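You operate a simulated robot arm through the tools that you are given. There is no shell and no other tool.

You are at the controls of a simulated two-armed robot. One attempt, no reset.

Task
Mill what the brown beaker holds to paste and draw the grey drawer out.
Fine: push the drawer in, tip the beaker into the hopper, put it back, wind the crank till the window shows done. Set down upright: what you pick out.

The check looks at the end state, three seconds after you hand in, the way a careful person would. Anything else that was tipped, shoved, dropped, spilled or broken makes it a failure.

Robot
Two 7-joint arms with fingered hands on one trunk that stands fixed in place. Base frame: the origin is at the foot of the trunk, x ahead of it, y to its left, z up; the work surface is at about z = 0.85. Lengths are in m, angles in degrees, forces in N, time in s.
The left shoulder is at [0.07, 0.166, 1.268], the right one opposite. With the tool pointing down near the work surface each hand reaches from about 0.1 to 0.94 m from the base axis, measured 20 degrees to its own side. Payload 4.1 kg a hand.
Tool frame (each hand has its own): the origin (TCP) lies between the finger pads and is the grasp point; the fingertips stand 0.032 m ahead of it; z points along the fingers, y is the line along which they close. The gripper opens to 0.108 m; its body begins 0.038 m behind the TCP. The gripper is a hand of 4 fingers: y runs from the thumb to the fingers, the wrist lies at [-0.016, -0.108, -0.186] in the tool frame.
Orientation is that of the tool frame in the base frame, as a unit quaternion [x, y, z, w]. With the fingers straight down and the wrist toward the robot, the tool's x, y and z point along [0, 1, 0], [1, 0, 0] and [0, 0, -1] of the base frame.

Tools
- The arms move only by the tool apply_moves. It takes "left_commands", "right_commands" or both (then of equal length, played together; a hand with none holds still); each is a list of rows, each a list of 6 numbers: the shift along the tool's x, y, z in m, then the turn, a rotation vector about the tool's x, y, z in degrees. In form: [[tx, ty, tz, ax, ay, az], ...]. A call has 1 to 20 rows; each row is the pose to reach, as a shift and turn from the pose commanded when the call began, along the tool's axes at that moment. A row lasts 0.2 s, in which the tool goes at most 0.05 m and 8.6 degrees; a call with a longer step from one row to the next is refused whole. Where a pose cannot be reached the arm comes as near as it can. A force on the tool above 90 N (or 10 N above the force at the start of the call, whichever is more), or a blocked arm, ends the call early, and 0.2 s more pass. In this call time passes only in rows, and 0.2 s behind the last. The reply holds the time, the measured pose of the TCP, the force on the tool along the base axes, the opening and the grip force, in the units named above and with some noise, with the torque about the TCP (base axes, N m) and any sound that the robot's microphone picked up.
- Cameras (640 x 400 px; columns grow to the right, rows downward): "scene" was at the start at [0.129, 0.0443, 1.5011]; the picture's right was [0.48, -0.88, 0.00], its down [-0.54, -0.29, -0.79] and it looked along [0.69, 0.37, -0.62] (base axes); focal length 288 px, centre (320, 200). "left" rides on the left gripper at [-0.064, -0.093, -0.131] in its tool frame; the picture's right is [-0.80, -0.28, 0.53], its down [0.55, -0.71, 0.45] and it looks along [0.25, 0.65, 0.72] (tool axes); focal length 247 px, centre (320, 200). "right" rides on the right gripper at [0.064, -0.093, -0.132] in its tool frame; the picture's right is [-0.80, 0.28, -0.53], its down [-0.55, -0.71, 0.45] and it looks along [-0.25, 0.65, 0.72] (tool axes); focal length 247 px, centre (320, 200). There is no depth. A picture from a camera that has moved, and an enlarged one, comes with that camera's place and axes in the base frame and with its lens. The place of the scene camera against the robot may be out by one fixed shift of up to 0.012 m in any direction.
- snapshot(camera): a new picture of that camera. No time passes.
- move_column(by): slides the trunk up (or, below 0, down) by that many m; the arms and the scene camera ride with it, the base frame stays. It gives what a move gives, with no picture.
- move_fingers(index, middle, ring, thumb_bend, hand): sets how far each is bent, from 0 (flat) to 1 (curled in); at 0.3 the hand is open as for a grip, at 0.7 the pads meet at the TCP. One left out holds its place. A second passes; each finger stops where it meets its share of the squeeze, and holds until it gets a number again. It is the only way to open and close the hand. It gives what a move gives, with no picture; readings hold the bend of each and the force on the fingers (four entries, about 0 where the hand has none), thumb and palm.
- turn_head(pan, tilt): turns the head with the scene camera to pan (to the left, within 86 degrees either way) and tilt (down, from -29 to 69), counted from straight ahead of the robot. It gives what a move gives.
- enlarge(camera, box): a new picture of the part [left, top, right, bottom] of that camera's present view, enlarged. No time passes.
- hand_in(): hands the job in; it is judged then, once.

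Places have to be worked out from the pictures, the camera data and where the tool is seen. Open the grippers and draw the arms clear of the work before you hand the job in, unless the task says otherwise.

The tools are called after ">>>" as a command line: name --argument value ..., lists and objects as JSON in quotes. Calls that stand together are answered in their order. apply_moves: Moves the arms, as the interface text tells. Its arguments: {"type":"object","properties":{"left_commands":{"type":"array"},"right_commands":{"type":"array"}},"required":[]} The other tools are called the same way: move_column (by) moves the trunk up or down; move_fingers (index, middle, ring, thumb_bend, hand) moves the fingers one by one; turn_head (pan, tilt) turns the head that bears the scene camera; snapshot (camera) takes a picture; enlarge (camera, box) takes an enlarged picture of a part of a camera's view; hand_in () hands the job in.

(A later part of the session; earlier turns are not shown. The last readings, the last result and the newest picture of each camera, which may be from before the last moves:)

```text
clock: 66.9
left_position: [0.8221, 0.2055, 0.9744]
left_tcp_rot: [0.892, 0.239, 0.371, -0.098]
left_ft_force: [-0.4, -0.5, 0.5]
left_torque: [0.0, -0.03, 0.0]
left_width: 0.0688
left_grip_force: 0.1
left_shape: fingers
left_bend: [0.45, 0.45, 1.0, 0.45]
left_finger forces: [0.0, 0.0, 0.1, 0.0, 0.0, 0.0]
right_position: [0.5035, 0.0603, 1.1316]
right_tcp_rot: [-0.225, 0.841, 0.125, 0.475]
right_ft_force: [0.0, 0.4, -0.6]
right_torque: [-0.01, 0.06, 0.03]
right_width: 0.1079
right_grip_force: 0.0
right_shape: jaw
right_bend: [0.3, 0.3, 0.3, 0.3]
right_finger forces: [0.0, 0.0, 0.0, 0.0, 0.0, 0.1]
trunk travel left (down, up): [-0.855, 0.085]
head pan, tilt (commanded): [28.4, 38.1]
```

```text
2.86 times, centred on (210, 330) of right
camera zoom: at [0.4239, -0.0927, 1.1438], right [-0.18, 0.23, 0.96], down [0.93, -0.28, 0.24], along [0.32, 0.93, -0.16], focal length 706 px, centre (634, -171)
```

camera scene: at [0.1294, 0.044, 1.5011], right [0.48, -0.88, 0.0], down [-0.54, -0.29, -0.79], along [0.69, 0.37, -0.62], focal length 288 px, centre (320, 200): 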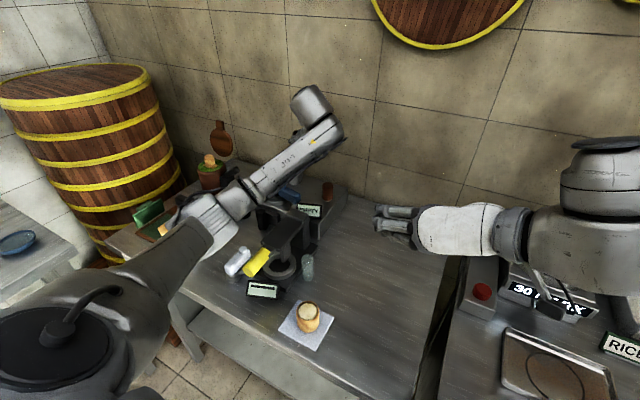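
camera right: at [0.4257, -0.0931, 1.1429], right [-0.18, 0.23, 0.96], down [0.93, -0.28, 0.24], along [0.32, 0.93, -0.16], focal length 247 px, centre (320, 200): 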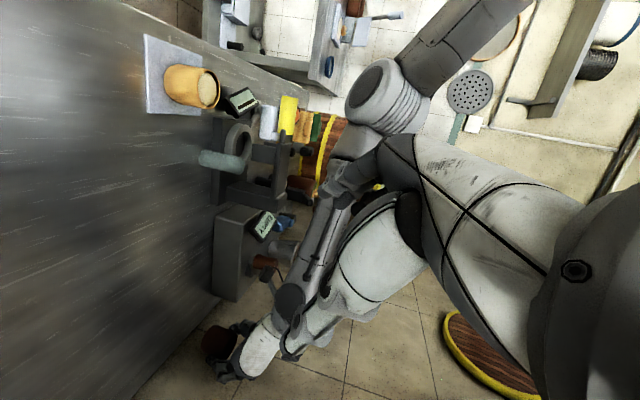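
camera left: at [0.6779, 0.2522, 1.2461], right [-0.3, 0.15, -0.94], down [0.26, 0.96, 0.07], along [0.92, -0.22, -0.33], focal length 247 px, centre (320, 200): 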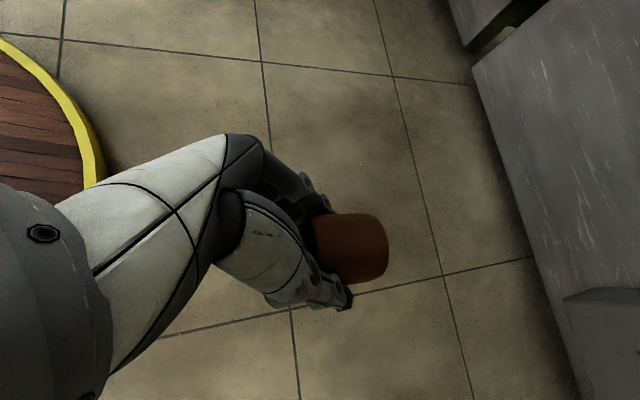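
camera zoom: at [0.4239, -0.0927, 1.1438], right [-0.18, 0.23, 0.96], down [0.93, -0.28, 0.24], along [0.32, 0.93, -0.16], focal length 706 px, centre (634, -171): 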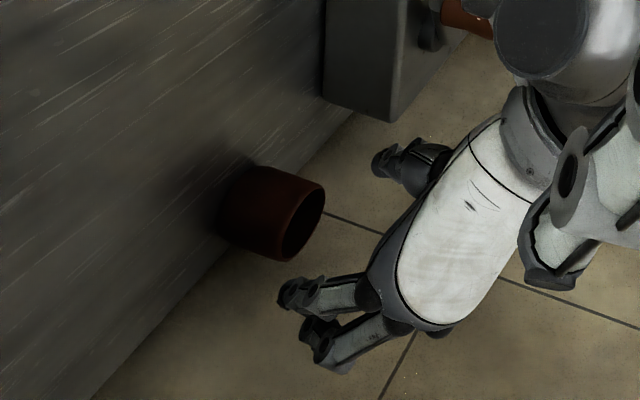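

The empty beaker stands at (0.895, 0.248), its old place. Now the crank: I raise the hand, lower the trunk 8 cm, and take a viewing pose near the crank.

>>> apply_moves --left_commands '[[0.0283, 0, -0.0283, 0, 0, 0], [0.0566, 0, -0.0566, 0, 0, 0], [0.0848, 0, -0.0848, 0, 0, 0], [0.0944, -0.0325, -0.0979, 0, -3, 0], [0.104, -0.065, -0.111, 0, -6, 0], [0.1135, -0.0975, -0.124, 0, -9, 0], [0.1231, -0.13, -0.137, 0, -12, 0], [0.1327, -0.1625, -0.1501, 0, -15, 0]]'

>>> move_column --by -0.08

>>> snapshot --camera "left"

>>> snapshot --camera "scene"

>>> snapshot --camera "right"

```text
clock: 68.7
left_position: [0.7302, 0.3432, 1.1745]
left_tcp_rot: [0.933, 0.249, 0.251, -0.064]
left_ft_force: [0.0, 0.8, 0.3]
left_torque: [-0.02, -0.02, 0.02]
left_width: 0.0687
left_grip_force: 0.0
left_shape: fingers
left_bend: [0.45, 0.45, 1.0, 0.45]
left_finger forces: [0.0, 0.0, 0.0, 0.0, 0.0, 0.0]
right_position: [0.5035, 0.0595, 1.1299]
right_tcp_rot: [-0.224, 0.842, 0.125, 0.475]
right_ft_force: [-0.4, -0.2, 0.3]
right_torque: [-0.02, -0.02, -0.03]
right_width: 0.1079
right_grip_force: 0.1
right_shape: jaw
right_bend: [0.3, 0.3, 0.3, 0.3]
right_finger forces: [0.0, 0.0, 0.0, 0.1, 0.0, 0.0]
trunk travel left (down, up): [-0.855, 0.085]
head pan, tilt (commanded): [28.4, 38.1]
```

```text
clock: 69.9
left_position: [0.7316, 0.3408, 1.0926]
left_tcp_rot: [0.933, 0.25, 0.252, -0.065]
left_ft_force: [0.9, 0.0, 0.1]
left_torque: [-0.01, 0.01, 0.01]
left_width: 0.0688
left_grip_force: 0.0
left_shape: fingers
left_bend: [0.45, 0.45, 1.0, 0.45]
left_finger forces: [0.0, 0.0, 0.1, 0.1, 0.0, 0.1]
right_position: [0.5043, 0.0605, 1.0496]
right_tcp_rot: [-0.225, 0.842, 0.124, 0.475]
right_ft_force: [0.2, 1.6, -0.6]
right_torque: [0.03, 0.03, -0.01]
right_width: 0.1078
right_grip_force: 0.0
right_shape: jaw
right_bend: [0.3, 0.3, 0.3, 0.3]
right_finger forces: [0.1, 0.0, 0.1, 0.1, 0.0, 0.1]
trunk travel left (down, up): [-0.775, 0.165]
head pan, tilt (commanded): [28.4, 38.1]
```

```text
taken
camera left: at [0.58, 0.3602, 1.1747], right [-0.51, 0.03, -0.86], down [0.25, 0.96, -0.11], along [0.82, -0.28, -0.49], focal length 247 px, centre (320, 200)
```

left: 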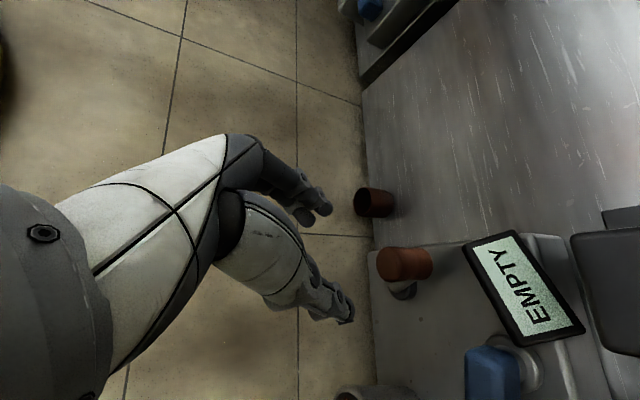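

```text
taken
camera scene: at [0.1287, 0.0443, 1.5012], right [0.48, -0.88, 0.0], down [-0.54, -0.29, -0.79], along [0.69, 0.37, -0.62], focal length 288 px, centre (320, 200)
```

scene: 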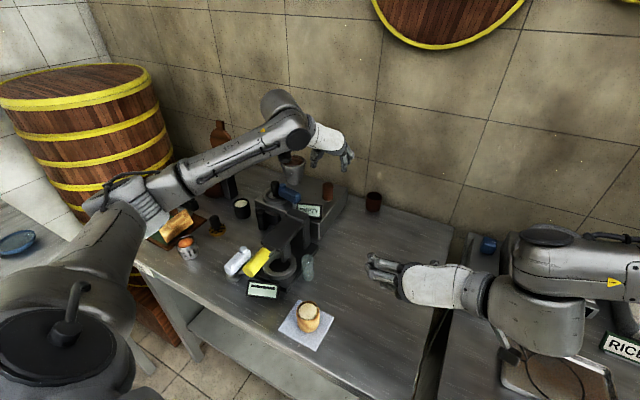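

```text
taken
camera right: at [0.4243, -0.0926, 1.0637], right [-0.18, 0.23, 0.96], down [0.93, -0.28, 0.24], along [0.32, 0.93, -0.16], focal length 247 px, centre (320, 200)
```

right: 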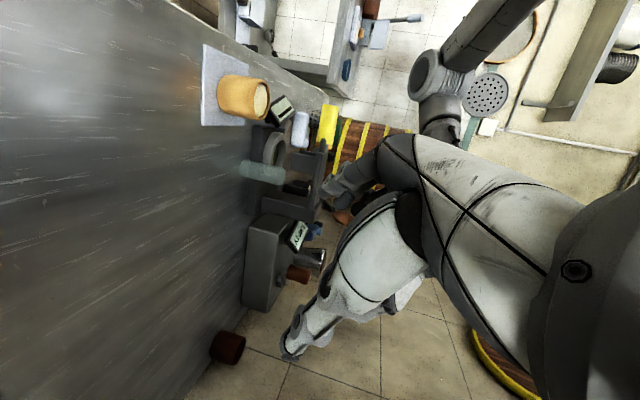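

Beaker stands upright at the wall. I zoom on the crank from all three cameras to fix the handle and pivot positions.

>>> enlarge --camera "left" --box '[340, 210, 480, 330]'

>>> enlarge --camera "scene" --box '[270, 140, 390, 225]'

>>> enlarge --camera "right" --box '[230, 200, 350, 300]'

```text
3.33 times, centred on (410, 270) of left
camera zoom: at [0.58, 0.3602, 1.1747], right [-0.51, 0.03, -0.86], down [0.25, 0.96, -0.11], along [0.82, -0.28, -0.49], focal length 823 px, centre (20, -33)
```

zoom: 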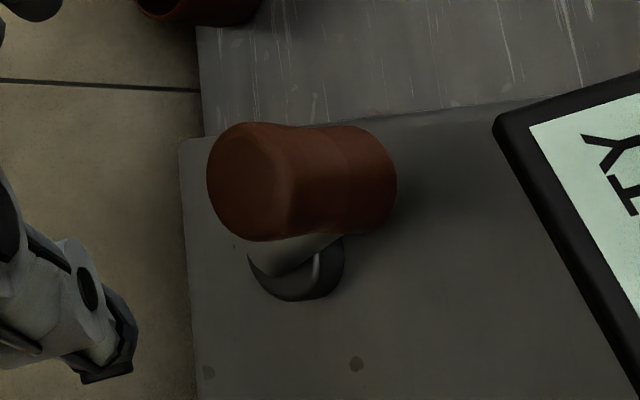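

```text
4.71 times, centred on (330, 182) of scene
camera zoom: at [0.1287, 0.0443, 1.5012], right [0.48, -0.88, 0.0], down [-0.54, -0.29, -0.79], along [0.69, 0.37, -0.62], focal length 1353 px, centre (273, 282)
```

zoom: 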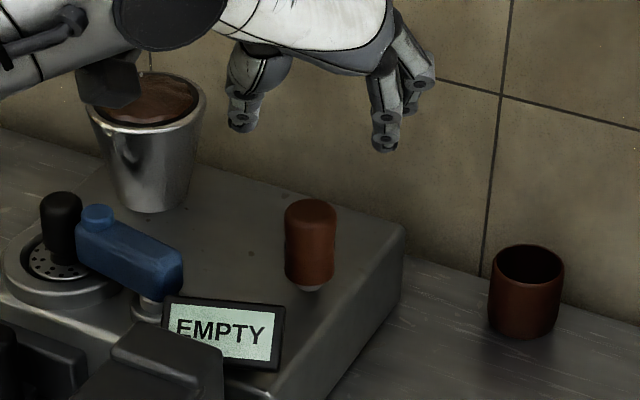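

```text
4.00 times, centred on (290, 250) of right
camera zoom: at [0.4243, -0.0926, 1.0637], right [-0.18, 0.23, 0.96], down [0.93, -0.28, 0.24], along [0.32, 0.93, -0.16], focal length 988 px, centre (440, 0)
```

zoom: 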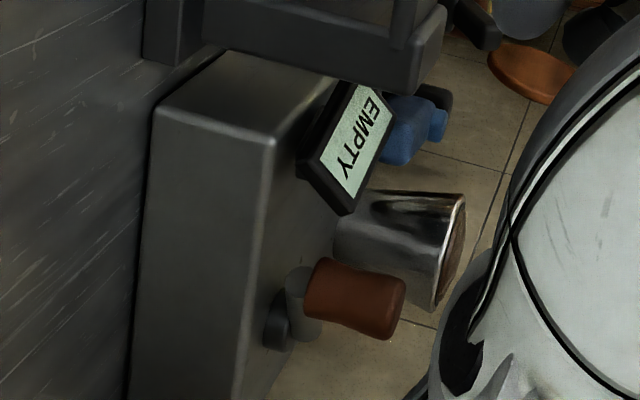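

All three views agree: handle axis at (0.755, 0.355), z 0.947–0.994, and the pivot at about (0.803, 0.383), so the crank radius is about 5.5 cm. I open the fingers, centre over the handle and come down to just above it.

>>> move_fingers --hand "left" --index 0.4 --middle 0.4 --ring 0.4 --thumb_bend 0.4

>>> apply_moves --left_commands '[[0.0119, -0.0003, 0.0068, 0, 0, 0], [0.0237, -0.0006, 0.0137, 0, 0, 0], [0.0137, -0.0006, 0.031, 0, 0, 0], [0.0037, -0.0006, 0.0483, 0, 0, 0]]'

>>> enlarge --camera "left" --box '[250, 160, 430, 340]'

>>> enlarge --camera "scene" --box '[270, 140, 390, 225]'

>>> enlarge --camera "right" --box '[230, 200, 350, 300]'

```text
clock: 70.9
left_position: [0.7326, 0.3411, 1.0942]
left_tcp_rot: [0.933, 0.249, 0.252, -0.066]
left_ft_force: [-0.2, 0.1, -0.5]
left_torque: [0.0, -0.01, 0.0]
left_width: 0.082
left_grip_force: 0.0
left_shape: fingers
left_bend: [0.4, 0.4, 0.4, 0.4]
left_finger forces: [0.0, 0.1, 0.0, 0.0, 0.0, 0.1]
right_position: [0.5033, 0.0596, 1.0494]
right_tcp_rot: [-0.224, 0.842, 0.125, 0.475]
right_ft_force: [0.2, 1.3, -0.7]
right_torque: [0.02, 0.03, -0.01]
right_width: 0.1076
right_grip_force: 0.0
right_shape: jaw
right_bend: [0.3, 0.3, 0.3, 0.3]
right_finger forces: [0.1, 0.0, 0.0, 0.1, 0.1, 0.0]
trunk travel left (down, up): [-0.775, 0.165]
head pan, tilt (commanded): [28.4, 38.1]
```

```text
clock: 71.9
left_position: [0.7564, 0.3548, 1.0531]
left_tcp_rot: [0.933, 0.25, 0.25, -0.065]
left_ft_force: [-1.1, -0.2, -0.2]
left_torque: [-0.05, -0.02, 0.0]
left_width: 0.0819
left_grip_force: 0.0
left_shape: fingers
left_bend: [0.4, 0.4, 0.4, 0.4]
left_finger forces: [0.1, 0.0, 0.1, 0.0, 0.1, 0.0]
right_position: [0.5049, 0.0594, 1.0495]
right_tcp_rot: [-0.225, 0.842, 0.126, 0.474]
right_ft_force: [0.6, 0.1, -0.3]
right_torque: [-0.01, -0.04, 0.01]
right_width: 0.1075
right_grip_force: 0.0
right_shape: jaw
right_bend: [0.3, 0.3, 0.3, 0.3]
right_finger forces: [0.1, 0.0, 0.0, 0.0, 0.0, 0.1]
trunk travel left (down, up): [-0.775, 0.165]
head pan, tilt (commanded): [28.4, 38.1]
```

```text
2.22 times, centred on (340, 250) of left
camera zoom: at [0.6044, 0.3738, 1.1338], right [-0.51, 0.03, -0.86], down [0.26, 0.96, -0.11], along [0.82, -0.28, -0.5], focal length 549 px, centre (276, 89)
```

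zoom: 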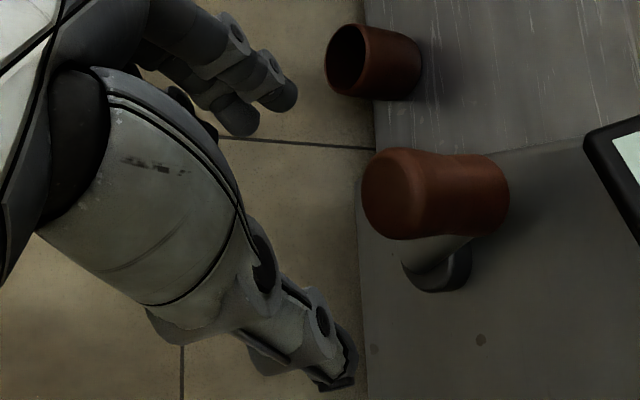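

```text
4.71 times, centred on (330, 182) of scene
camera zoom: at [0.1295, 0.0445, 1.5011], right [0.48, -0.88, 0.0], down [-0.54, -0.29, -0.79], along [0.69, 0.37, -0.62], focal length 1353 px, centre (273, 282)
```

zoom: 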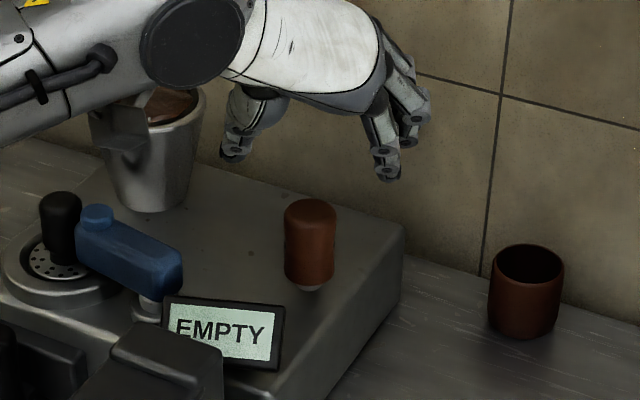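

```text
4.00 times, centred on (290, 250) of right
camera zoom: at [0.4249, -0.0925, 1.0634], right [-0.18, 0.23, 0.96], down [0.93, -0.28, 0.24], along [0.32, 0.93, -0.16], focal length 988 px, centre (440, 0)
```

zoom: 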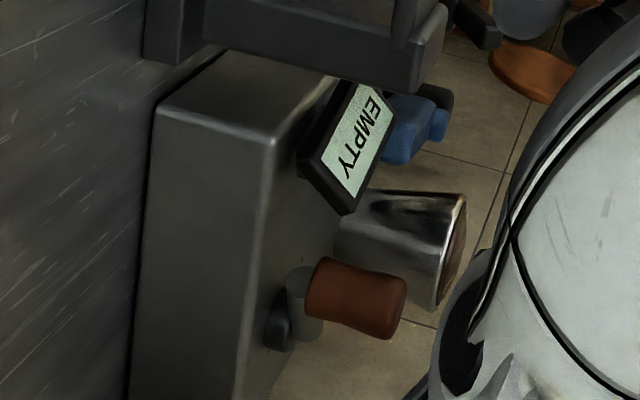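

Handle and hand line up: after a straight 56 mm descent the handle top will sit right at the grasp point. I go down.

>>> apply_moves --left_commands '[[-0.007, 0, 0.0121, 0, 0, 0], [-0.014, 0, 0.0243, 0, 0, 0], [-0.021, 0, 0.0364, 0, 0, 0], [-0.0275, 0, 0.0476, 0, 0, 0]]'

>>> enlarge --camera "left" --box '[250, 160, 430, 340]'

>>> enlarge --camera "scene" --box '[270, 140, 390, 225]'

>>> enlarge --camera "right" --box '[230, 200, 350, 300]'

```text
clock: 72.9
left_position: [0.7565, 0.3546, 0.9987]
left_tcp_rot: [0.933, 0.25, 0.252, -0.065]
left_ft_force: [-0.2, -0.1, -1.7]
left_torque: [-0.02, -0.01, 0.01]
left_width: 0.082
left_grip_force: 0.0
left_shape: fingers
left_bend: [0.4, 0.4, 0.4, 0.4]
left_finger forces: [0.0, 0.0, 0.0, 0.1, 0.0, 0.0]
right_position: [0.5043, 0.0594, 1.0498]
right_tcp_rot: [-0.224, 0.842, 0.125, 0.475]
right_ft_force: [0.2, 0.2, -0.6]
right_torque: [0.0, 0.02, -0.01]
right_width: 0.1077
right_grip_force: 0.1
right_shape: jaw
right_bend: [0.3, 0.3, 0.3, 0.3]
right_finger forces: [0.0, 0.0, 0.1, 0.1, 0.1, 0.1]
trunk travel left (down, up): [-0.775, 0.165]
head pan, tilt (commanded): [28.4, 38.1]
```

```text
2.22 times, centred on (340, 250) of left
camera zoom: at [0.6046, 0.3735, 1.0799], right [-0.51, 0.03, -0.86], down [0.25, 0.96, -0.11], along [0.82, -0.28, -0.49], focal length 549 px, centre (276, 89)
```

zoom: 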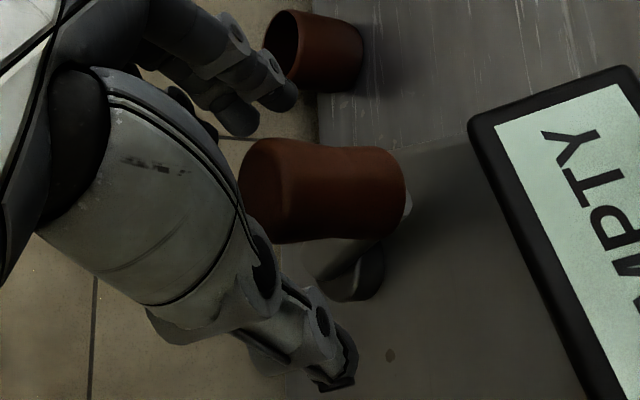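

```text
4.71 times, centred on (330, 182) of scene
camera zoom: at [0.1294, 0.0445, 1.5011], right [0.48, -0.88, 0.0], down [-0.54, -0.29, -0.79], along [0.69, 0.37, -0.62], focal length 1353 px, centre (273, 282)
```

zoom: 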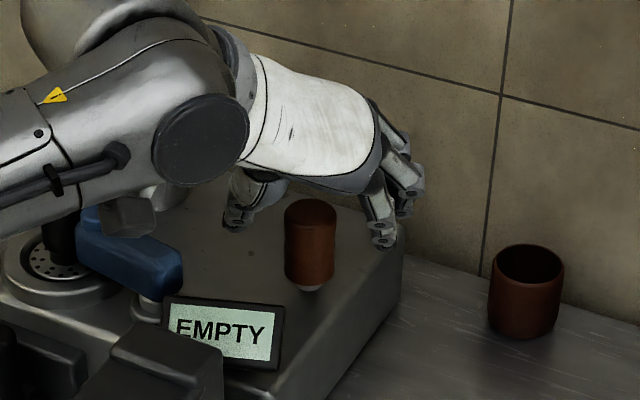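

```text
4.00 times, centred on (290, 250) of right
camera zoom: at [0.4248, -0.0925, 1.0634], right [-0.18, 0.23, 0.96], down [0.93, -0.28, 0.24], along [0.32, 0.93, -0.16], focal length 988 px, centre (440, 0)
```

zoom: 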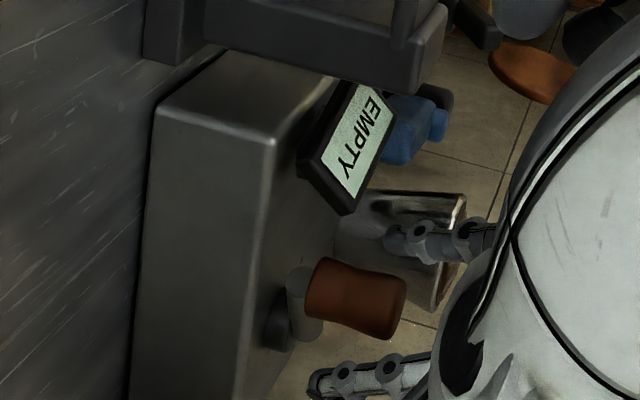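

The handle is between thumb and fingers; I lower another 1 cm for a better hold and close around it lightly.

>>> apply_moves --left_commands '[[-0.0025, 0, 0.0043, 0, 0, 0], [-0.005, 0, 0.0087, 0, 0, 0]]'

>>> move_fingers --hand "left" --index 0.6 --middle 0.6 --ring 0.6 --thumb_bend 0.6

>>> enlarge --camera "left" --box '[250, 160, 430, 340]'

>>> enlarge --camera "scene" --box '[270, 140, 390, 225]'

>>> enlarge --camera "right" --box '[230, 200, 350, 300]'

```text
clock: 73.5
left_position: [0.7554, 0.3536, 0.9876]
left_tcp_rot: [0.933, 0.25, 0.25, -0.065]
left_ft_force: [-0.3, 0.4, -0.3]
left_torque: [0.0, 0.02, 0.03]
left_width: 0.0819
left_grip_force: 0.0
left_shape: fingers
left_bend: [0.4, 0.4, 0.4, 0.4]
left_finger forces: [0.0, 0.0, 0.0, 0.0, 0.0, 0.0]
right_position: [0.5047, 0.0595, 1.0503]
right_tcp_rot: [-0.225, 0.841, 0.126, 0.475]
right_ft_force: [-0.2, 0.0, -0.1]
right_torque: [0.02, -0.05, 0.02]
right_width: 0.1079
right_grip_force: 0.2
right_shape: jaw
right_bend: [0.3, 0.3, 0.3, 0.3]
right_finger forces: [0.0, 0.1, 0.0, 0.0, 0.0, 0.1]
trunk travel left (down, up): [-0.775, 0.165]
head pan, tilt (commanded): [28.4, 38.1]
```

```text
clock: 74.5
left_position: [0.7558, 0.3545, 0.9888]
left_tcp_rot: [0.933, 0.249, 0.251, -0.065]
left_ft_force: [0.3, -0.8, -0.2]
left_torque: [0.01, -0.02, 0.01]
left_width: 0.031
left_grip_force: 0.8
left_shape: fingers
left_bend: [0.59, 0.6, 0.6, 0.59]
left_finger forces: [0.7, 0.0, 0.1, 0.1, 0.3, 0.0]
right_position: [0.5047, 0.0596, 1.0504]
right_tcp_rot: [-0.224, 0.842, 0.125, 0.474]
right_ft_force: [-0.9, -0.1, 0.1]
right_torque: [0.0, 0.02, 0.04]
right_width: 0.1078
right_grip_force: 0.0
right_shape: jaw
right_bend: [0.3, 0.3, 0.3, 0.3]
right_finger forces: [0.1, 0.0, 0.0, 0.1, 0.0, 0.1]
trunk travel left (down, up): [-0.775, 0.165]
head pan, tilt (commanded): [28.4, 38.1]
```

```text
2.22 times, centred on (340, 250) of left
camera zoom: at [0.6041, 0.3731, 1.0696], right [-0.51, 0.03, -0.86], down [0.25, 0.96, -0.11], along [0.82, -0.28, -0.49], focal length 549 px, centre (276, 89)
```

zoom: 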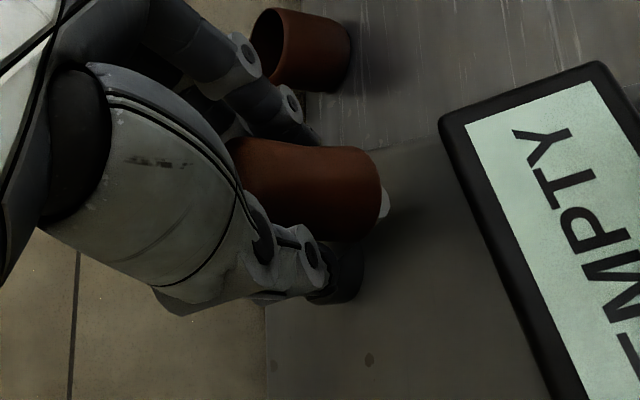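

```text
4.71 times, centred on (330, 182) of scene
camera zoom: at [0.1292, 0.0442, 1.5011], right [0.48, -0.88, 0.0], down [-0.54, -0.29, -0.79], along [0.69, 0.37, -0.62], focal length 1353 px, centre (273, 282)
```

zoom: 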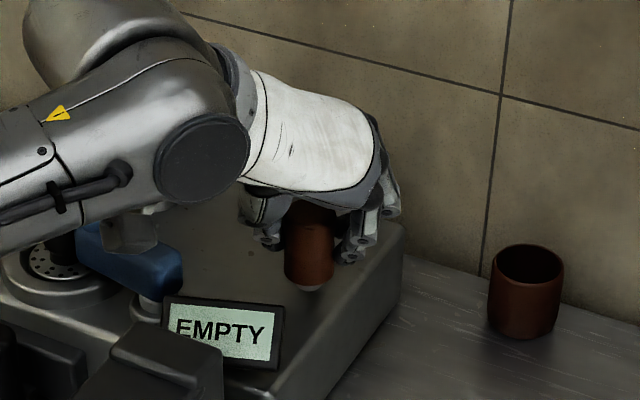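

```text
4.00 times, centred on (290, 250) of right
camera zoom: at [0.4246, -0.0927, 1.0635], right [-0.18, 0.23, 0.96], down [0.93, -0.28, 0.24], along [0.32, 0.93, -0.16], focal length 988 px, centre (440, 0)
```

zoom: 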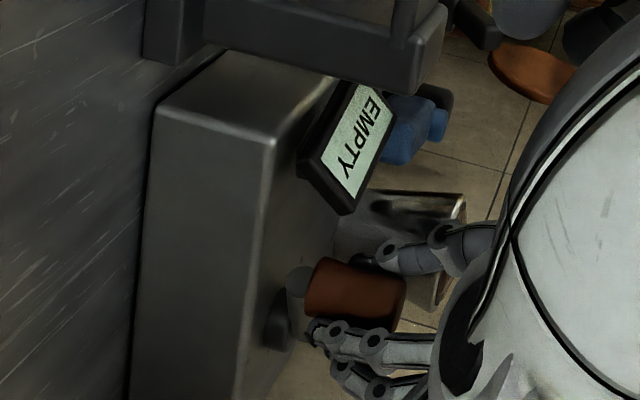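

I have a light hold. I firm it slightly and try the crank 30° clockwise, checking forces and the window.

>>> move_fingers --hand "left" --index 0.63 --middle 0.65 --ring 0.66 --thumb_bend 0.63

>>> apply_moves --left_commands '[[0.0004, -0.0072, 0.0002, 0, 0, 0], [0.0017, -0.0144, 0.001, 0, 0, 0], [0.0036, -0.0213, 0.0021, 0, 0, 0], [0.0064, -0.0277, 0.0037, 0, 0, 0]]'

>>> enlarge --camera "right" --box '[230, 200, 350, 300]'

>>> enlarge --camera "scene" --box '[270, 140, 390, 225]'

>>> enlarge --camera "left" --box '[250, 160, 430, 340]'

```text
clock: 75.5
left_position: [0.7553, 0.3537, 0.9882]
left_tcp_rot: [0.933, 0.25, 0.251, -0.065]
left_ft_force: [1.1, -0.1, -0.3]
left_torque: [-0.04, -0.05, 0.0]
left_width: 0.0293
left_grip_force: 2.5
left_shape: fingers
left_bend: [0.6, 0.65, 0.66, 0.6]
left_finger forces: [2.5, 0.1, 0.0, 0.1, 2.2, 0.1]
right_position: [0.5037, 0.0602, 1.049]
right_tcp_rot: [-0.224, 0.842, 0.126, 0.474]
right_ft_force: [0.0, -0.4, -0.7]
right_torque: [-0.05, 0.04, 0.01]
right_width: 0.1078
right_grip_force: 0.1
right_shape: jaw
right_bend: [0.3, 0.3, 0.3, 0.3]
right_finger forces: [0.0, 0.0, 0.1, 0.1, 0.1, 0.1]
trunk travel left (down, up): [-0.775, 0.165]
head pan, tilt (commanded): [28.4, 38.1]
```

```text
clock: 76.5
left_position: [0.7478, 0.3825, 0.9887]
left_tcp_rot: [0.933, 0.25, 0.252, -0.066]
left_ft_force: [0.2, -2.3, 0.5]
left_torque: [-0.06, -0.01, -0.07]
left_width: 0.0297
left_grip_force: 3.4
left_shape: fingers
left_bend: [0.59, 0.64, 0.66, 0.61]
left_finger forces: [3.7, 0.9, 0.1, 0.0, 2.7, 0.0]
right_position: [0.5038, 0.0603, 1.0496]
right_tcp_rot: [-0.224, 0.842, 0.126, 0.475]
right_ft_force: [0.7, 0.9, 0.8]
right_torque: [0.01, 0.04, -0.01]
right_width: 0.1079
right_grip_force: 0.1
right_shape: jaw
right_bend: [0.3, 0.3, 0.3, 0.3]
right_finger forces: [0.1, 0.1, 0.1, 0.0, 0.1, 0.0]
trunk travel left (down, up): [-0.775, 0.165]
head pan, tilt (commanded): [28.4, 38.1]
```

```text
4.00 times, centred on (290, 250) of right
camera zoom: at [0.4245, -0.093, 1.0635], right [-0.18, 0.23, 0.96], down [0.93, -0.28, 0.24], along [0.32, 0.93, -0.16], focal length 988 px, centre (440, 0)
```

zoom: 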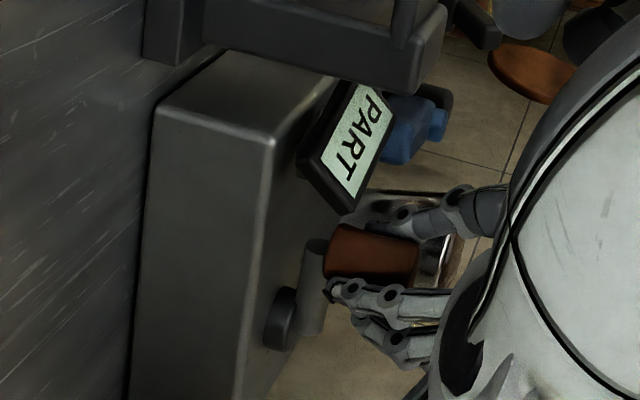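

```text
4.71 times, centred on (330, 182) of scene
camera zoom: at [0.129, 0.0439, 1.5012], right [0.48, -0.88, 0.0], down [-0.54, -0.29, -0.79], along [0.69, 0.37, -0.62], focal length 1353 px, centre (273, 282)
```

zoom: 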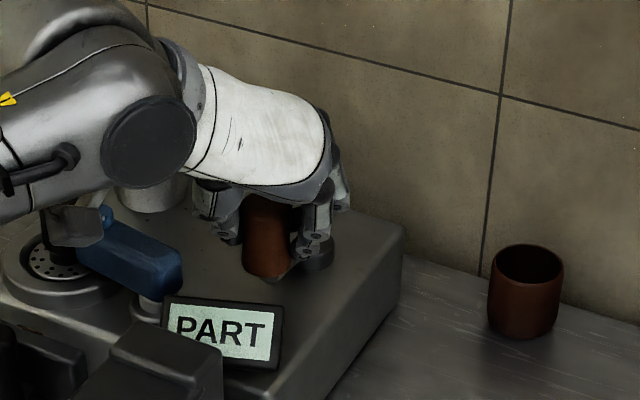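

```text
2.22 times, centred on (340, 250) of left
camera zoom: at [0.5966, 0.4014, 1.0693], right [-0.51, 0.03, -0.86], down [0.26, 0.96, -0.11], along [0.82, -0.28, -0.49], focal length 549 px, centre (276, 89)
```

zoom: 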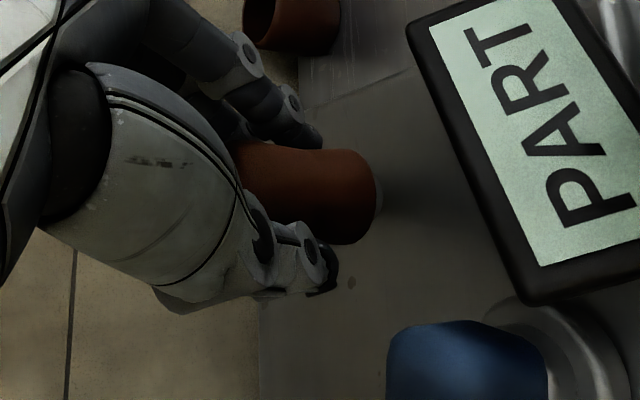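

The window changed to "PART", so clockwise works at about 2 N. I continue another quarter turn toward the hopper side and check clearance and forces.

>>> apply_moves --left_commands '[[0.0095, -0.0135, 0.0055, 0, 0, 0], [0.0221, -0.0229, 0.0127, 0, 0, 0], [0.0366, -0.0274, 0.0211, 0, 0, 0], [0.0517, -0.0265, 0.0298, 0, 0, 0], [0.0657, -0.0203, 0.0379, 0, 0, 0]]'

>>> enlarge --camera "right" --box '[230, 200, 350, 300]'

>>> enlarge --camera "scene" --box '[250, 130, 370, 215]'

>>> enlarge --camera "left" --box '[250, 160, 430, 340]'

```text
clock: 77.7
left_position: [0.8006, 0.4308, 0.9906]
left_tcp_rot: [0.934, 0.247, 0.25, -0.066]
left_ft_force: [-20.7, -31.9, 0.6]
left_torque: [-0.85, 0.84, -1.2]
left_width: 0.0296
left_grip_force: 21.1
left_shape: fingers
left_bend: [0.59, 0.55, 0.62, 0.63]
left_finger forces: [27.2, 11.3, 4.0, 0.0, 0.0, 0.1]
right_position: [0.5009, 0.0555, 1.0519]
right_tcp_rot: [-0.225, 0.84, 0.127, 0.477]
right_ft_force: [0.0, -0.2, -0.2]
right_torque: [0.01, -0.01, 0.01]
right_width: 0.1074
right_grip_force: 0.1
right_shape: jaw
right_bend: [0.3, 0.3, 0.3, 0.3]
right_finger forces: [0.0, 0.0, 0.0, 0.0, 0.0, 0.0]
trunk travel left (down, up): [-0.775, 0.165]
head pan, tilt (commanded): [28.4, 38.1]
```

```text
4.00 times, centred on (290, 250) of right
camera zoom: at [0.4214, -0.0974, 1.0643], right [-0.18, 0.22, 0.96], down [0.93, -0.28, 0.24], along [0.32, 0.93, -0.15], focal length 988 px, centre (440, 0)
```

zoom: 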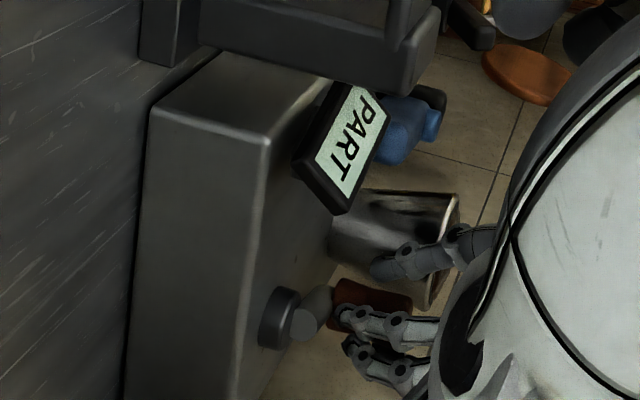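

```text
4.71 times, centred on (310, 172) of scene
camera zoom: at [0.1243, 0.0364, 1.5017], right [0.48, -0.88, 0.0], down [-0.54, -0.29, -0.79], along [0.69, 0.38, -0.61], focal length 1353 px, centre (367, 329)
```

zoom: 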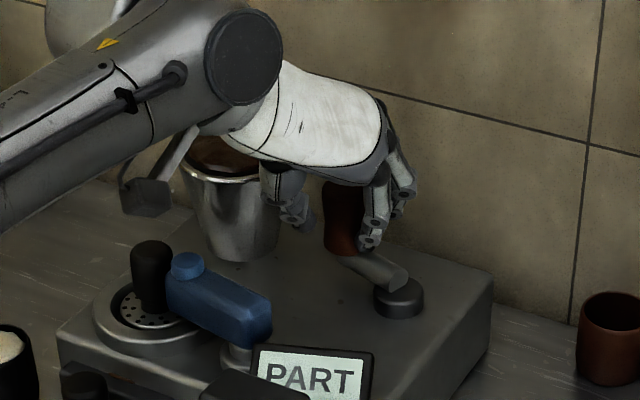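

```text
2.22 times, centred on (340, 250) of left
camera zoom: at [0.6487, 0.4504, 1.0727], right [-0.51, 0.03, -0.86], down [0.26, 0.96, -0.11], along [0.82, -0.28, -0.5], focal length 549 px, centre (276, 89)
```

zoom: 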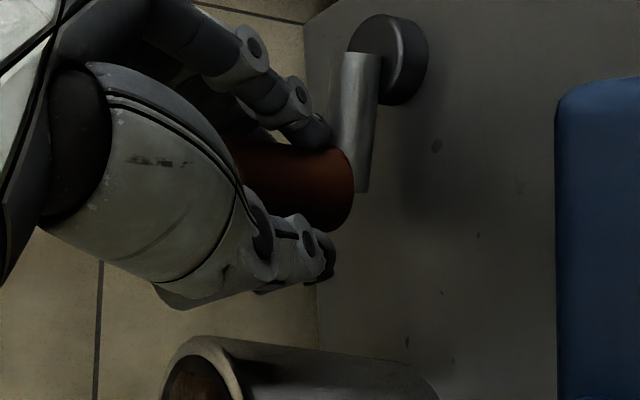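

Forces rose to 38 N because my circle is a bit too large (the hand view now shows the pivot at (0.8015, 0.3815), radius about 5.2 cm). I relax inward 6 mm at once and re-read.

>>> apply_moves --left_commands '[[-0.0013, 0.0026, -0.0008, 0, 0, 0], [-0.0026, 0.0052, -0.0015, 0, 0, 0]]'

>>> enlarge --camera "left" --box '[250, 160, 430, 340]'

>>> enlarge --camera "scene" --box '[250, 130, 370, 215]'

```text
clock: 78.3
left_position: [0.8005, 0.43, 0.9909]
left_tcp_rot: [0.933, 0.25, 0.251, -0.066]
left_ft_force: [-18.0, -25.0, -2.9]
left_torque: [-0.62, 0.71, -0.96]
left_width: 0.0286
left_grip_force: 17.8
left_shape: fingers
left_bend: [0.59, 0.55, 0.62, 0.63]
left_finger forces: [21.5, 9.5, 4.9, 0.1, 0.1, 0.0]
right_position: [0.5032, 0.0571, 1.0514]
right_tcp_rot: [-0.224, 0.841, 0.127, 0.476]
right_ft_force: [0.2, -0.7, 0.0]
right_torque: [0.01, -0.02, -0.02]
right_width: 0.1076
right_grip_force: 0.1
right_shape: jaw
right_bend: [0.3, 0.3, 0.3, 0.3]
right_finger forces: [0.0, 0.0, 0.1, 0.0, 0.0, 0.1]
trunk travel left (down, up): [-0.775, 0.165]
head pan, tilt (commanded): [28.4, 38.1]
```

```text
2.22 times, centred on (340, 250) of left
camera zoom: at [0.6501, 0.4482, 1.0722], right [-0.51, 0.03, -0.86], down [0.25, 0.96, -0.11], along [0.82, -0.28, -0.49], focal length 549 px, centre (276, 89)
```

zoom: 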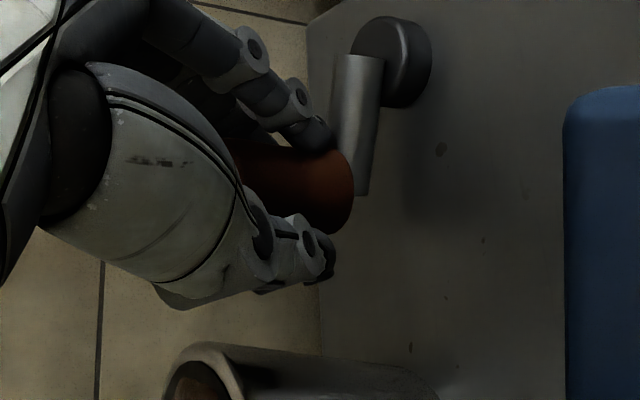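

```text
4.71 times, centred on (310, 172) of scene
camera zoom: at [0.1263, 0.0399, 1.5015], right [0.48, -0.88, 0.0], down [-0.54, -0.29, -0.79], along [0.69, 0.38, -0.61], focal length 1353 px, centre (367, 329)
```

zoom: 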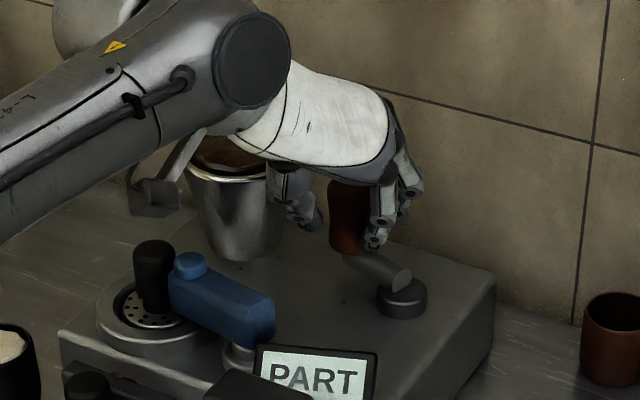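

Working it out, the inclined fingertips hold the handle about 12 mm ahead of the TCP, so my TCP circle should be centred near (0.789, 0.375) with radius 0.051. I shift to the matching point on that circle and check that the force drops.

>>> apply_moves --left_commands '[[-0.0008, 0.0043, -0.0005, 0, 0, 0], [-0.0015, 0.0086, -0.0009, 0, 0, 0]]'

```text
clock: 78.9
left_position: [0.805, 0.4232, 0.9902]
left_tcp_rot: [0.933, 0.25, 0.251, -0.067]
left_ft_force: [-12.4, -13.1, -4.0]
left_torque: [-0.4, 0.59, -0.53]
left_width: 0.024
left_grip_force: 16.3
left_shape: fingers
left_bend: [0.62, 0.57, 0.63, 0.63]
left_finger forces: [18.1, 7.7, 7.4, 0.0, 0.0, 0.0]
right_position: [0.503, 0.0586, 1.0504]
right_tcp_rot: [-0.226, 0.841, 0.126, 0.475]
right_ft_force: [-0.6, 0.0, -0.1]
right_torque: [-0.05, 0.02, 0.02]
right_width: 0.1079
right_grip_force: 0.1
right_shape: jaw
right_bend: [0.3, 0.3, 0.3, 0.3]
right_finger forces: [0.1, 0.0, 0.1, 0.1, 0.1, 0.0]
trunk travel left (down, up): [-0.775, 0.165]
head pan, tilt (commanded): [28.4, 38.1]
```

The force halved. I loosen the fingers into a slack cage around the handle and look again.

>>> move_fingers --hand "left" --index 0.55 --middle 0.55 --ring 0.58 --thumb_bend 0.57

>>> enlarge --camera "left" --box '[250, 160, 430, 340]'

>>> enlarge --camera "scene" --box '[250, 130, 370, 215]'

>>> enlarge --camera "right" --box '[230, 200, 350, 300]'

```text
clock: 79.9
left_position: [0.8069, 0.4243, 0.9896]
left_tcp_rot: [0.933, 0.25, 0.252, -0.065]
left_ft_force: [1.4, -0.4, 0.3]
left_torque: [0.0, -0.03, 0.02]
left_width: 0.0403
left_grip_force: 0.4
left_shape: fingers
left_bend: [0.55, 0.54, 0.57, 0.56]
left_finger forces: [0.0, 0.7, 0.0, 0.0, 0.0, 0.0]
right_position: [0.5034, 0.0601, 1.0506]
right_tcp_rot: [-0.224, 0.842, 0.126, 0.474]
right_ft_force: [0.1, -0.6, 0.1]
right_torque: [0.0, -0.03, -0.04]
right_width: 0.1078
right_grip_force: 0.1
right_shape: jaw
right_bend: [0.3, 0.3, 0.3, 0.3]
right_finger forces: [0.0, 0.0, 0.0, 0.0, 0.0, 0.1]
trunk travel left (down, up): [-0.775, 0.165]
head pan, tilt (commanded): [28.4, 38.1]
```

```text
2.22 times, centred on (340, 250) of left
camera zoom: at [0.6549, 0.4429, 1.0699], right [-0.51, 0.03, -0.86], down [0.25, 0.96, -0.11], along [0.82, -0.28, -0.49], focal length 549 px, centre (276, 89)
```

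zoom: 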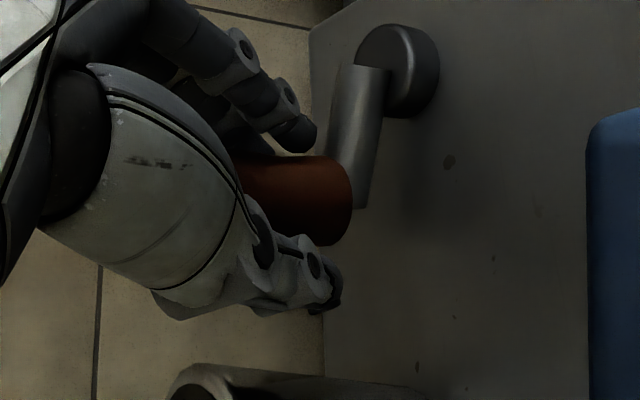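

```text
4.71 times, centred on (310, 172) of scene
camera zoom: at [0.1289, 0.044, 1.5012], right [0.48, -0.88, 0.0], down [-0.54, -0.29, -0.79], along [0.69, 0.37, -0.62], focal length 1353 px, centre (367, 329)
```

zoom: 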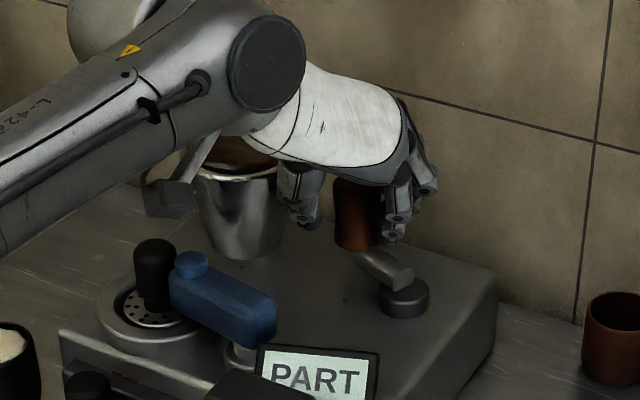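

```text
4.00 times, centred on (290, 250) of right
camera zoom: at [0.4245, -0.0928, 1.0636], right [-0.18, 0.23, 0.96], down [0.93, -0.28, 0.24], along [0.32, 0.93, -0.16], focal length 988 px, centre (440, 0)
```

zoom: 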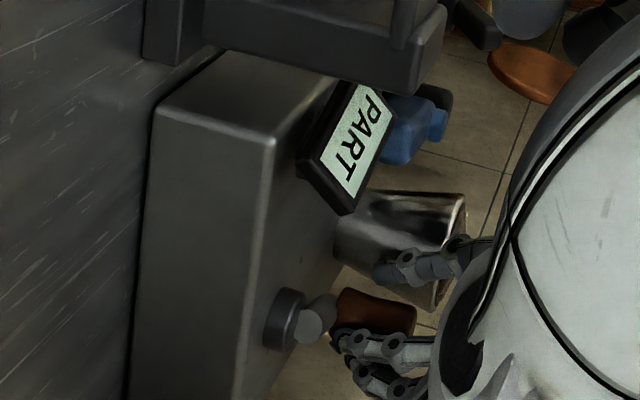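

Zero force now, the mill hasn't moved, and the pivot is confirmed at (0.800, 0.381) with radius 0.051. I set ring and index as front and back stops and wind 90° on with the corrected circle.

>>> move_fingers --hand "left" --index 0.64 --middle 0.59 --ring 0.75 --thumb_bend 0.6

>>> apply_moves --left_commands '[[0.0072, 0.0137, 0.0041, 0, 0, 0], [0.0103, 0.0293, 0.0059, 0, 0, 0], [0.0091, 0.0451, 0.0052, 0, 0, 0], [0.0037, 0.0598, 0.0021, 0, 0, 0], [-0.0054, 0.0718, -0.0031, 0, 0, 0]]'

>>> enlarge --camera "left" --box '[250, 160, 430, 340]'

>>> enlarge --camera "scene" --box '[250, 130, 370, 215]'

```text
clock: 80.9
left_position: [0.8059, 0.424, 0.9883]
left_tcp_rot: [0.933, 0.25, 0.25, -0.065]
left_ft_force: [0.3, -1.4, -2.5]
left_torque: [-0.06, 0.1, -0.03]
left_width: 0.0303
left_grip_force: 3.0
left_shape: fingers
left_bend: [0.62, 0.59, 0.74, 0.58]
left_finger forces: [2.4, 0.1, 2.7, 0.1, 2.2, 0.0]
right_position: [0.5034, 0.0592, 1.0501]
right_tcp_rot: [-0.224, 0.842, 0.125, 0.474]
right_ft_force: [0.4, -0.1, 0.0]
right_torque: [-0.01, 0.01, -0.02]
right_width: 0.1077
right_grip_force: 0.2
right_shape: jaw
right_bend: [0.3, 0.3, 0.3, 0.3]
right_finger forces: [0.1, 0.1, 0.1, 0.0, 0.0, 0.0]
trunk travel left (down, up): [-0.775, 0.165]
head pan, tilt (commanded): [28.4, 38.1]
```

```text
clock: 82.1
left_position: [0.8386, 0.3586, 0.9895]
left_tcp_rot: [0.933, 0.25, 0.252, -0.065]
left_ft_force: [11.9, -1.1, 9.1]
left_torque: [0.17, -0.27, -0.27]
left_width: 0.0318
left_grip_force: 8.7
left_shape: fingers
left_bend: [0.64, 0.59, 0.74, 0.55]
left_finger forces: [0.0, 0.1, 14.0, 0.0, 3.4, 0.1]
right_position: [0.5046, 0.0589, 1.0496]
right_tcp_rot: [-0.225, 0.842, 0.126, 0.474]
right_ft_force: [-0.7, 0.3, 0.0]
right_torque: [0.0, 0.0, 0.0]
right_width: 0.1076
right_grip_force: 0.0
right_shape: jaw
right_bend: [0.3, 0.3, 0.3, 0.3]
right_finger forces: [0.0, 0.0, 0.0, 0.0, 0.1, 0.0]
trunk travel left (down, up): [-0.775, 0.165]
head pan, tilt (commanded): [28.4, 38.1]
```

```text
2.22 times, centred on (340, 250) of left
camera zoom: at [0.6863, 0.3761, 1.071], right [-0.51, 0.03, -0.86], down [0.26, 0.96, -0.12], along [0.82, -0.28, -0.49], focal length 549 px, centre (276, 89)
```

zoom: 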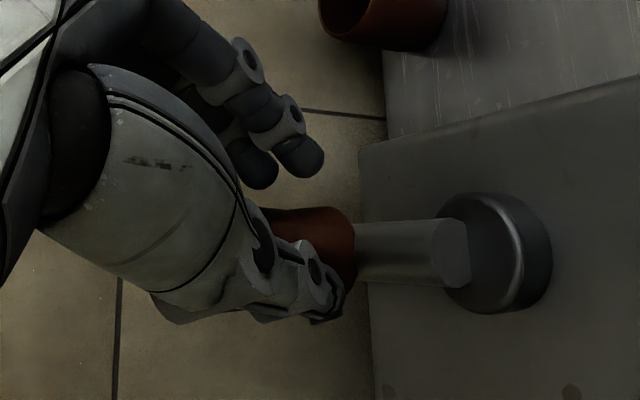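

```text
4.71 times, centred on (310, 172) of scene
camera zoom: at [0.1298, 0.0424, 1.5012], right [0.47, -0.88, 0.0], down [-0.54, -0.29, -0.79], along [0.69, 0.37, -0.62], focal length 1353 px, centre (367, 329)
```

zoom: 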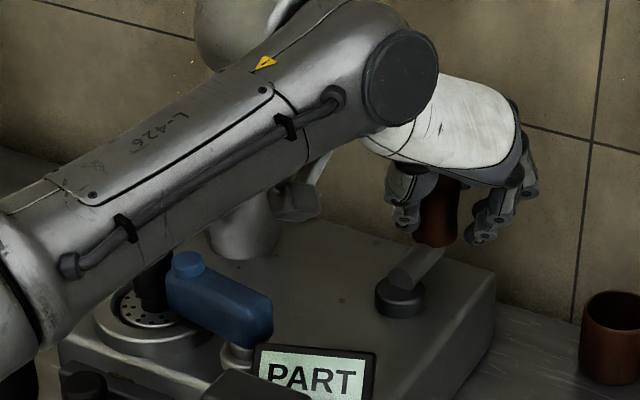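

The crank follows about 17° behind the hand; with a third point the pivot fits to (0.803, 0.377), radius 0.053. I continue clockwise along the refined circle by another 108°.

>>> apply_moves --left_commands '[[-0.0101, 0.015, -0.0058, 0, 0, 0], [-0.0241, 0.0187, -0.0139, 0, 0, 0], [-0.0384, 0.0172, -0.0222, 0, 0, 0], [-0.0516, 0.0108, -0.0298, 0, 0, 0], [-0.0625, 0.0, -0.0361, 0, 0, 0], [-0.0699, -0.0143, -0.0403, 0, 0, 0]]'

>>> enlarge --camera "left" --box '[250, 160, 430, 340]'

>>> enlarge --camera "scene" --box '[250, 130, 370, 215]'

>>> enlarge --camera "right" --box '[230, 200, 350, 300]'

```text
clock: 83.5
left_position: [0.7593, 0.3304, 0.9903]
left_tcp_rot: [0.933, 0.25, 0.251, -0.064]
left_ft_force: [-0.3, 0.6, -0.4]
left_torque: [-0.02, 0.01, 0.01]
left_width: 0.024
left_grip_force: 0.0
left_shape: fingers
left_bend: [0.64, 0.59, 0.75, 0.6]
left_finger forces: [0.0, 0.0, 0.0, 0.1, 0.0, 0.1]
right_position: [0.5038, 0.06, 1.05]
right_tcp_rot: [-0.225, 0.842, 0.125, 0.475]
right_ft_force: [-0.5, -0.2, -0.2]
right_torque: [-0.01, 0.0, 0.0]
right_width: 0.1076
right_grip_force: 0.0
right_shape: jaw
right_bend: [0.3, 0.3, 0.3, 0.3]
right_finger forces: [0.1, 0.0, 0.1, 0.0, 0.0, 0.0]
trunk travel left (down, up): [-0.775, 0.165]
head pan, tilt (commanded): [28.4, 38.1]
```

```text
2.22 times, centred on (340, 250) of left
camera zoom: at [0.6076, 0.3495, 1.0705], right [-0.51, 0.03, -0.86], down [0.25, 0.96, -0.12], along [0.82, -0.28, -0.49], focal length 549 px, centre (276, 89)
```

zoom: 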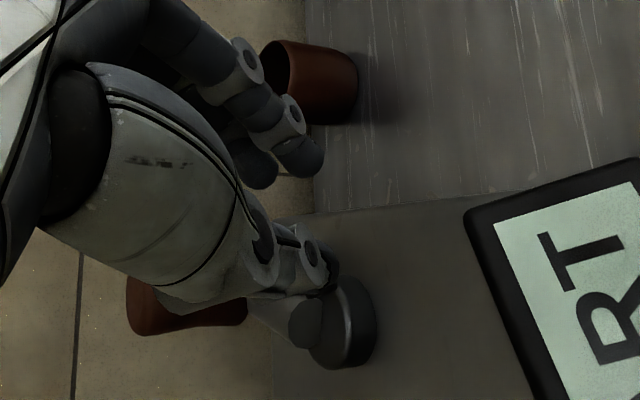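

```text
4.71 times, centred on (310, 172) of scene
camera zoom: at [0.1283, 0.045, 1.5012], right [0.48, -0.88, 0.0], down [-0.54, -0.29, -0.79], along [0.69, 0.37, -0.62], focal length 1353 px, centre (367, 329)
```

zoom: 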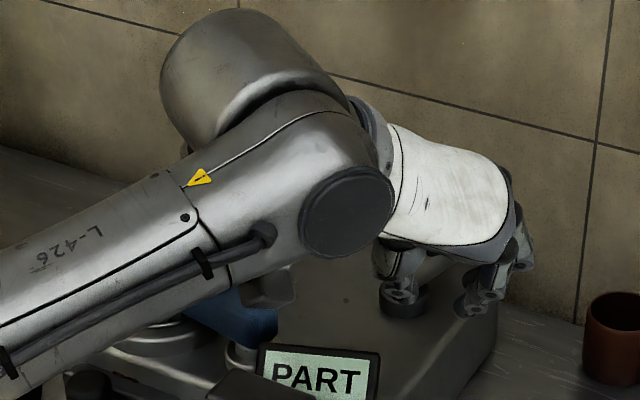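

```text
4.00 times, centred on (290, 250) of right
camera zoom: at [0.424, -0.0922, 1.0638], right [-0.18, 0.23, 0.96], down [0.93, -0.28, 0.24], along [0.32, 0.93, -0.16], focal length 988 px, centre (440, 0)
```

zoom: 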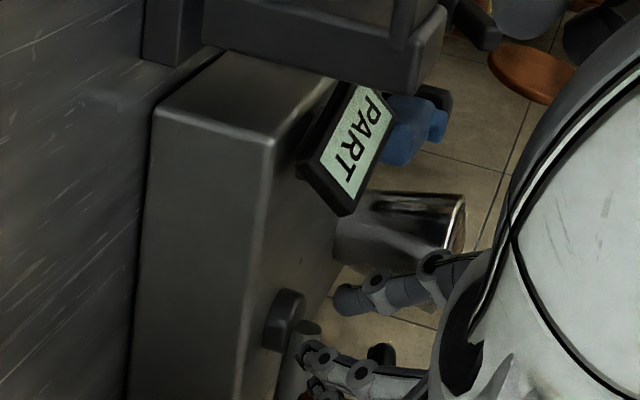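

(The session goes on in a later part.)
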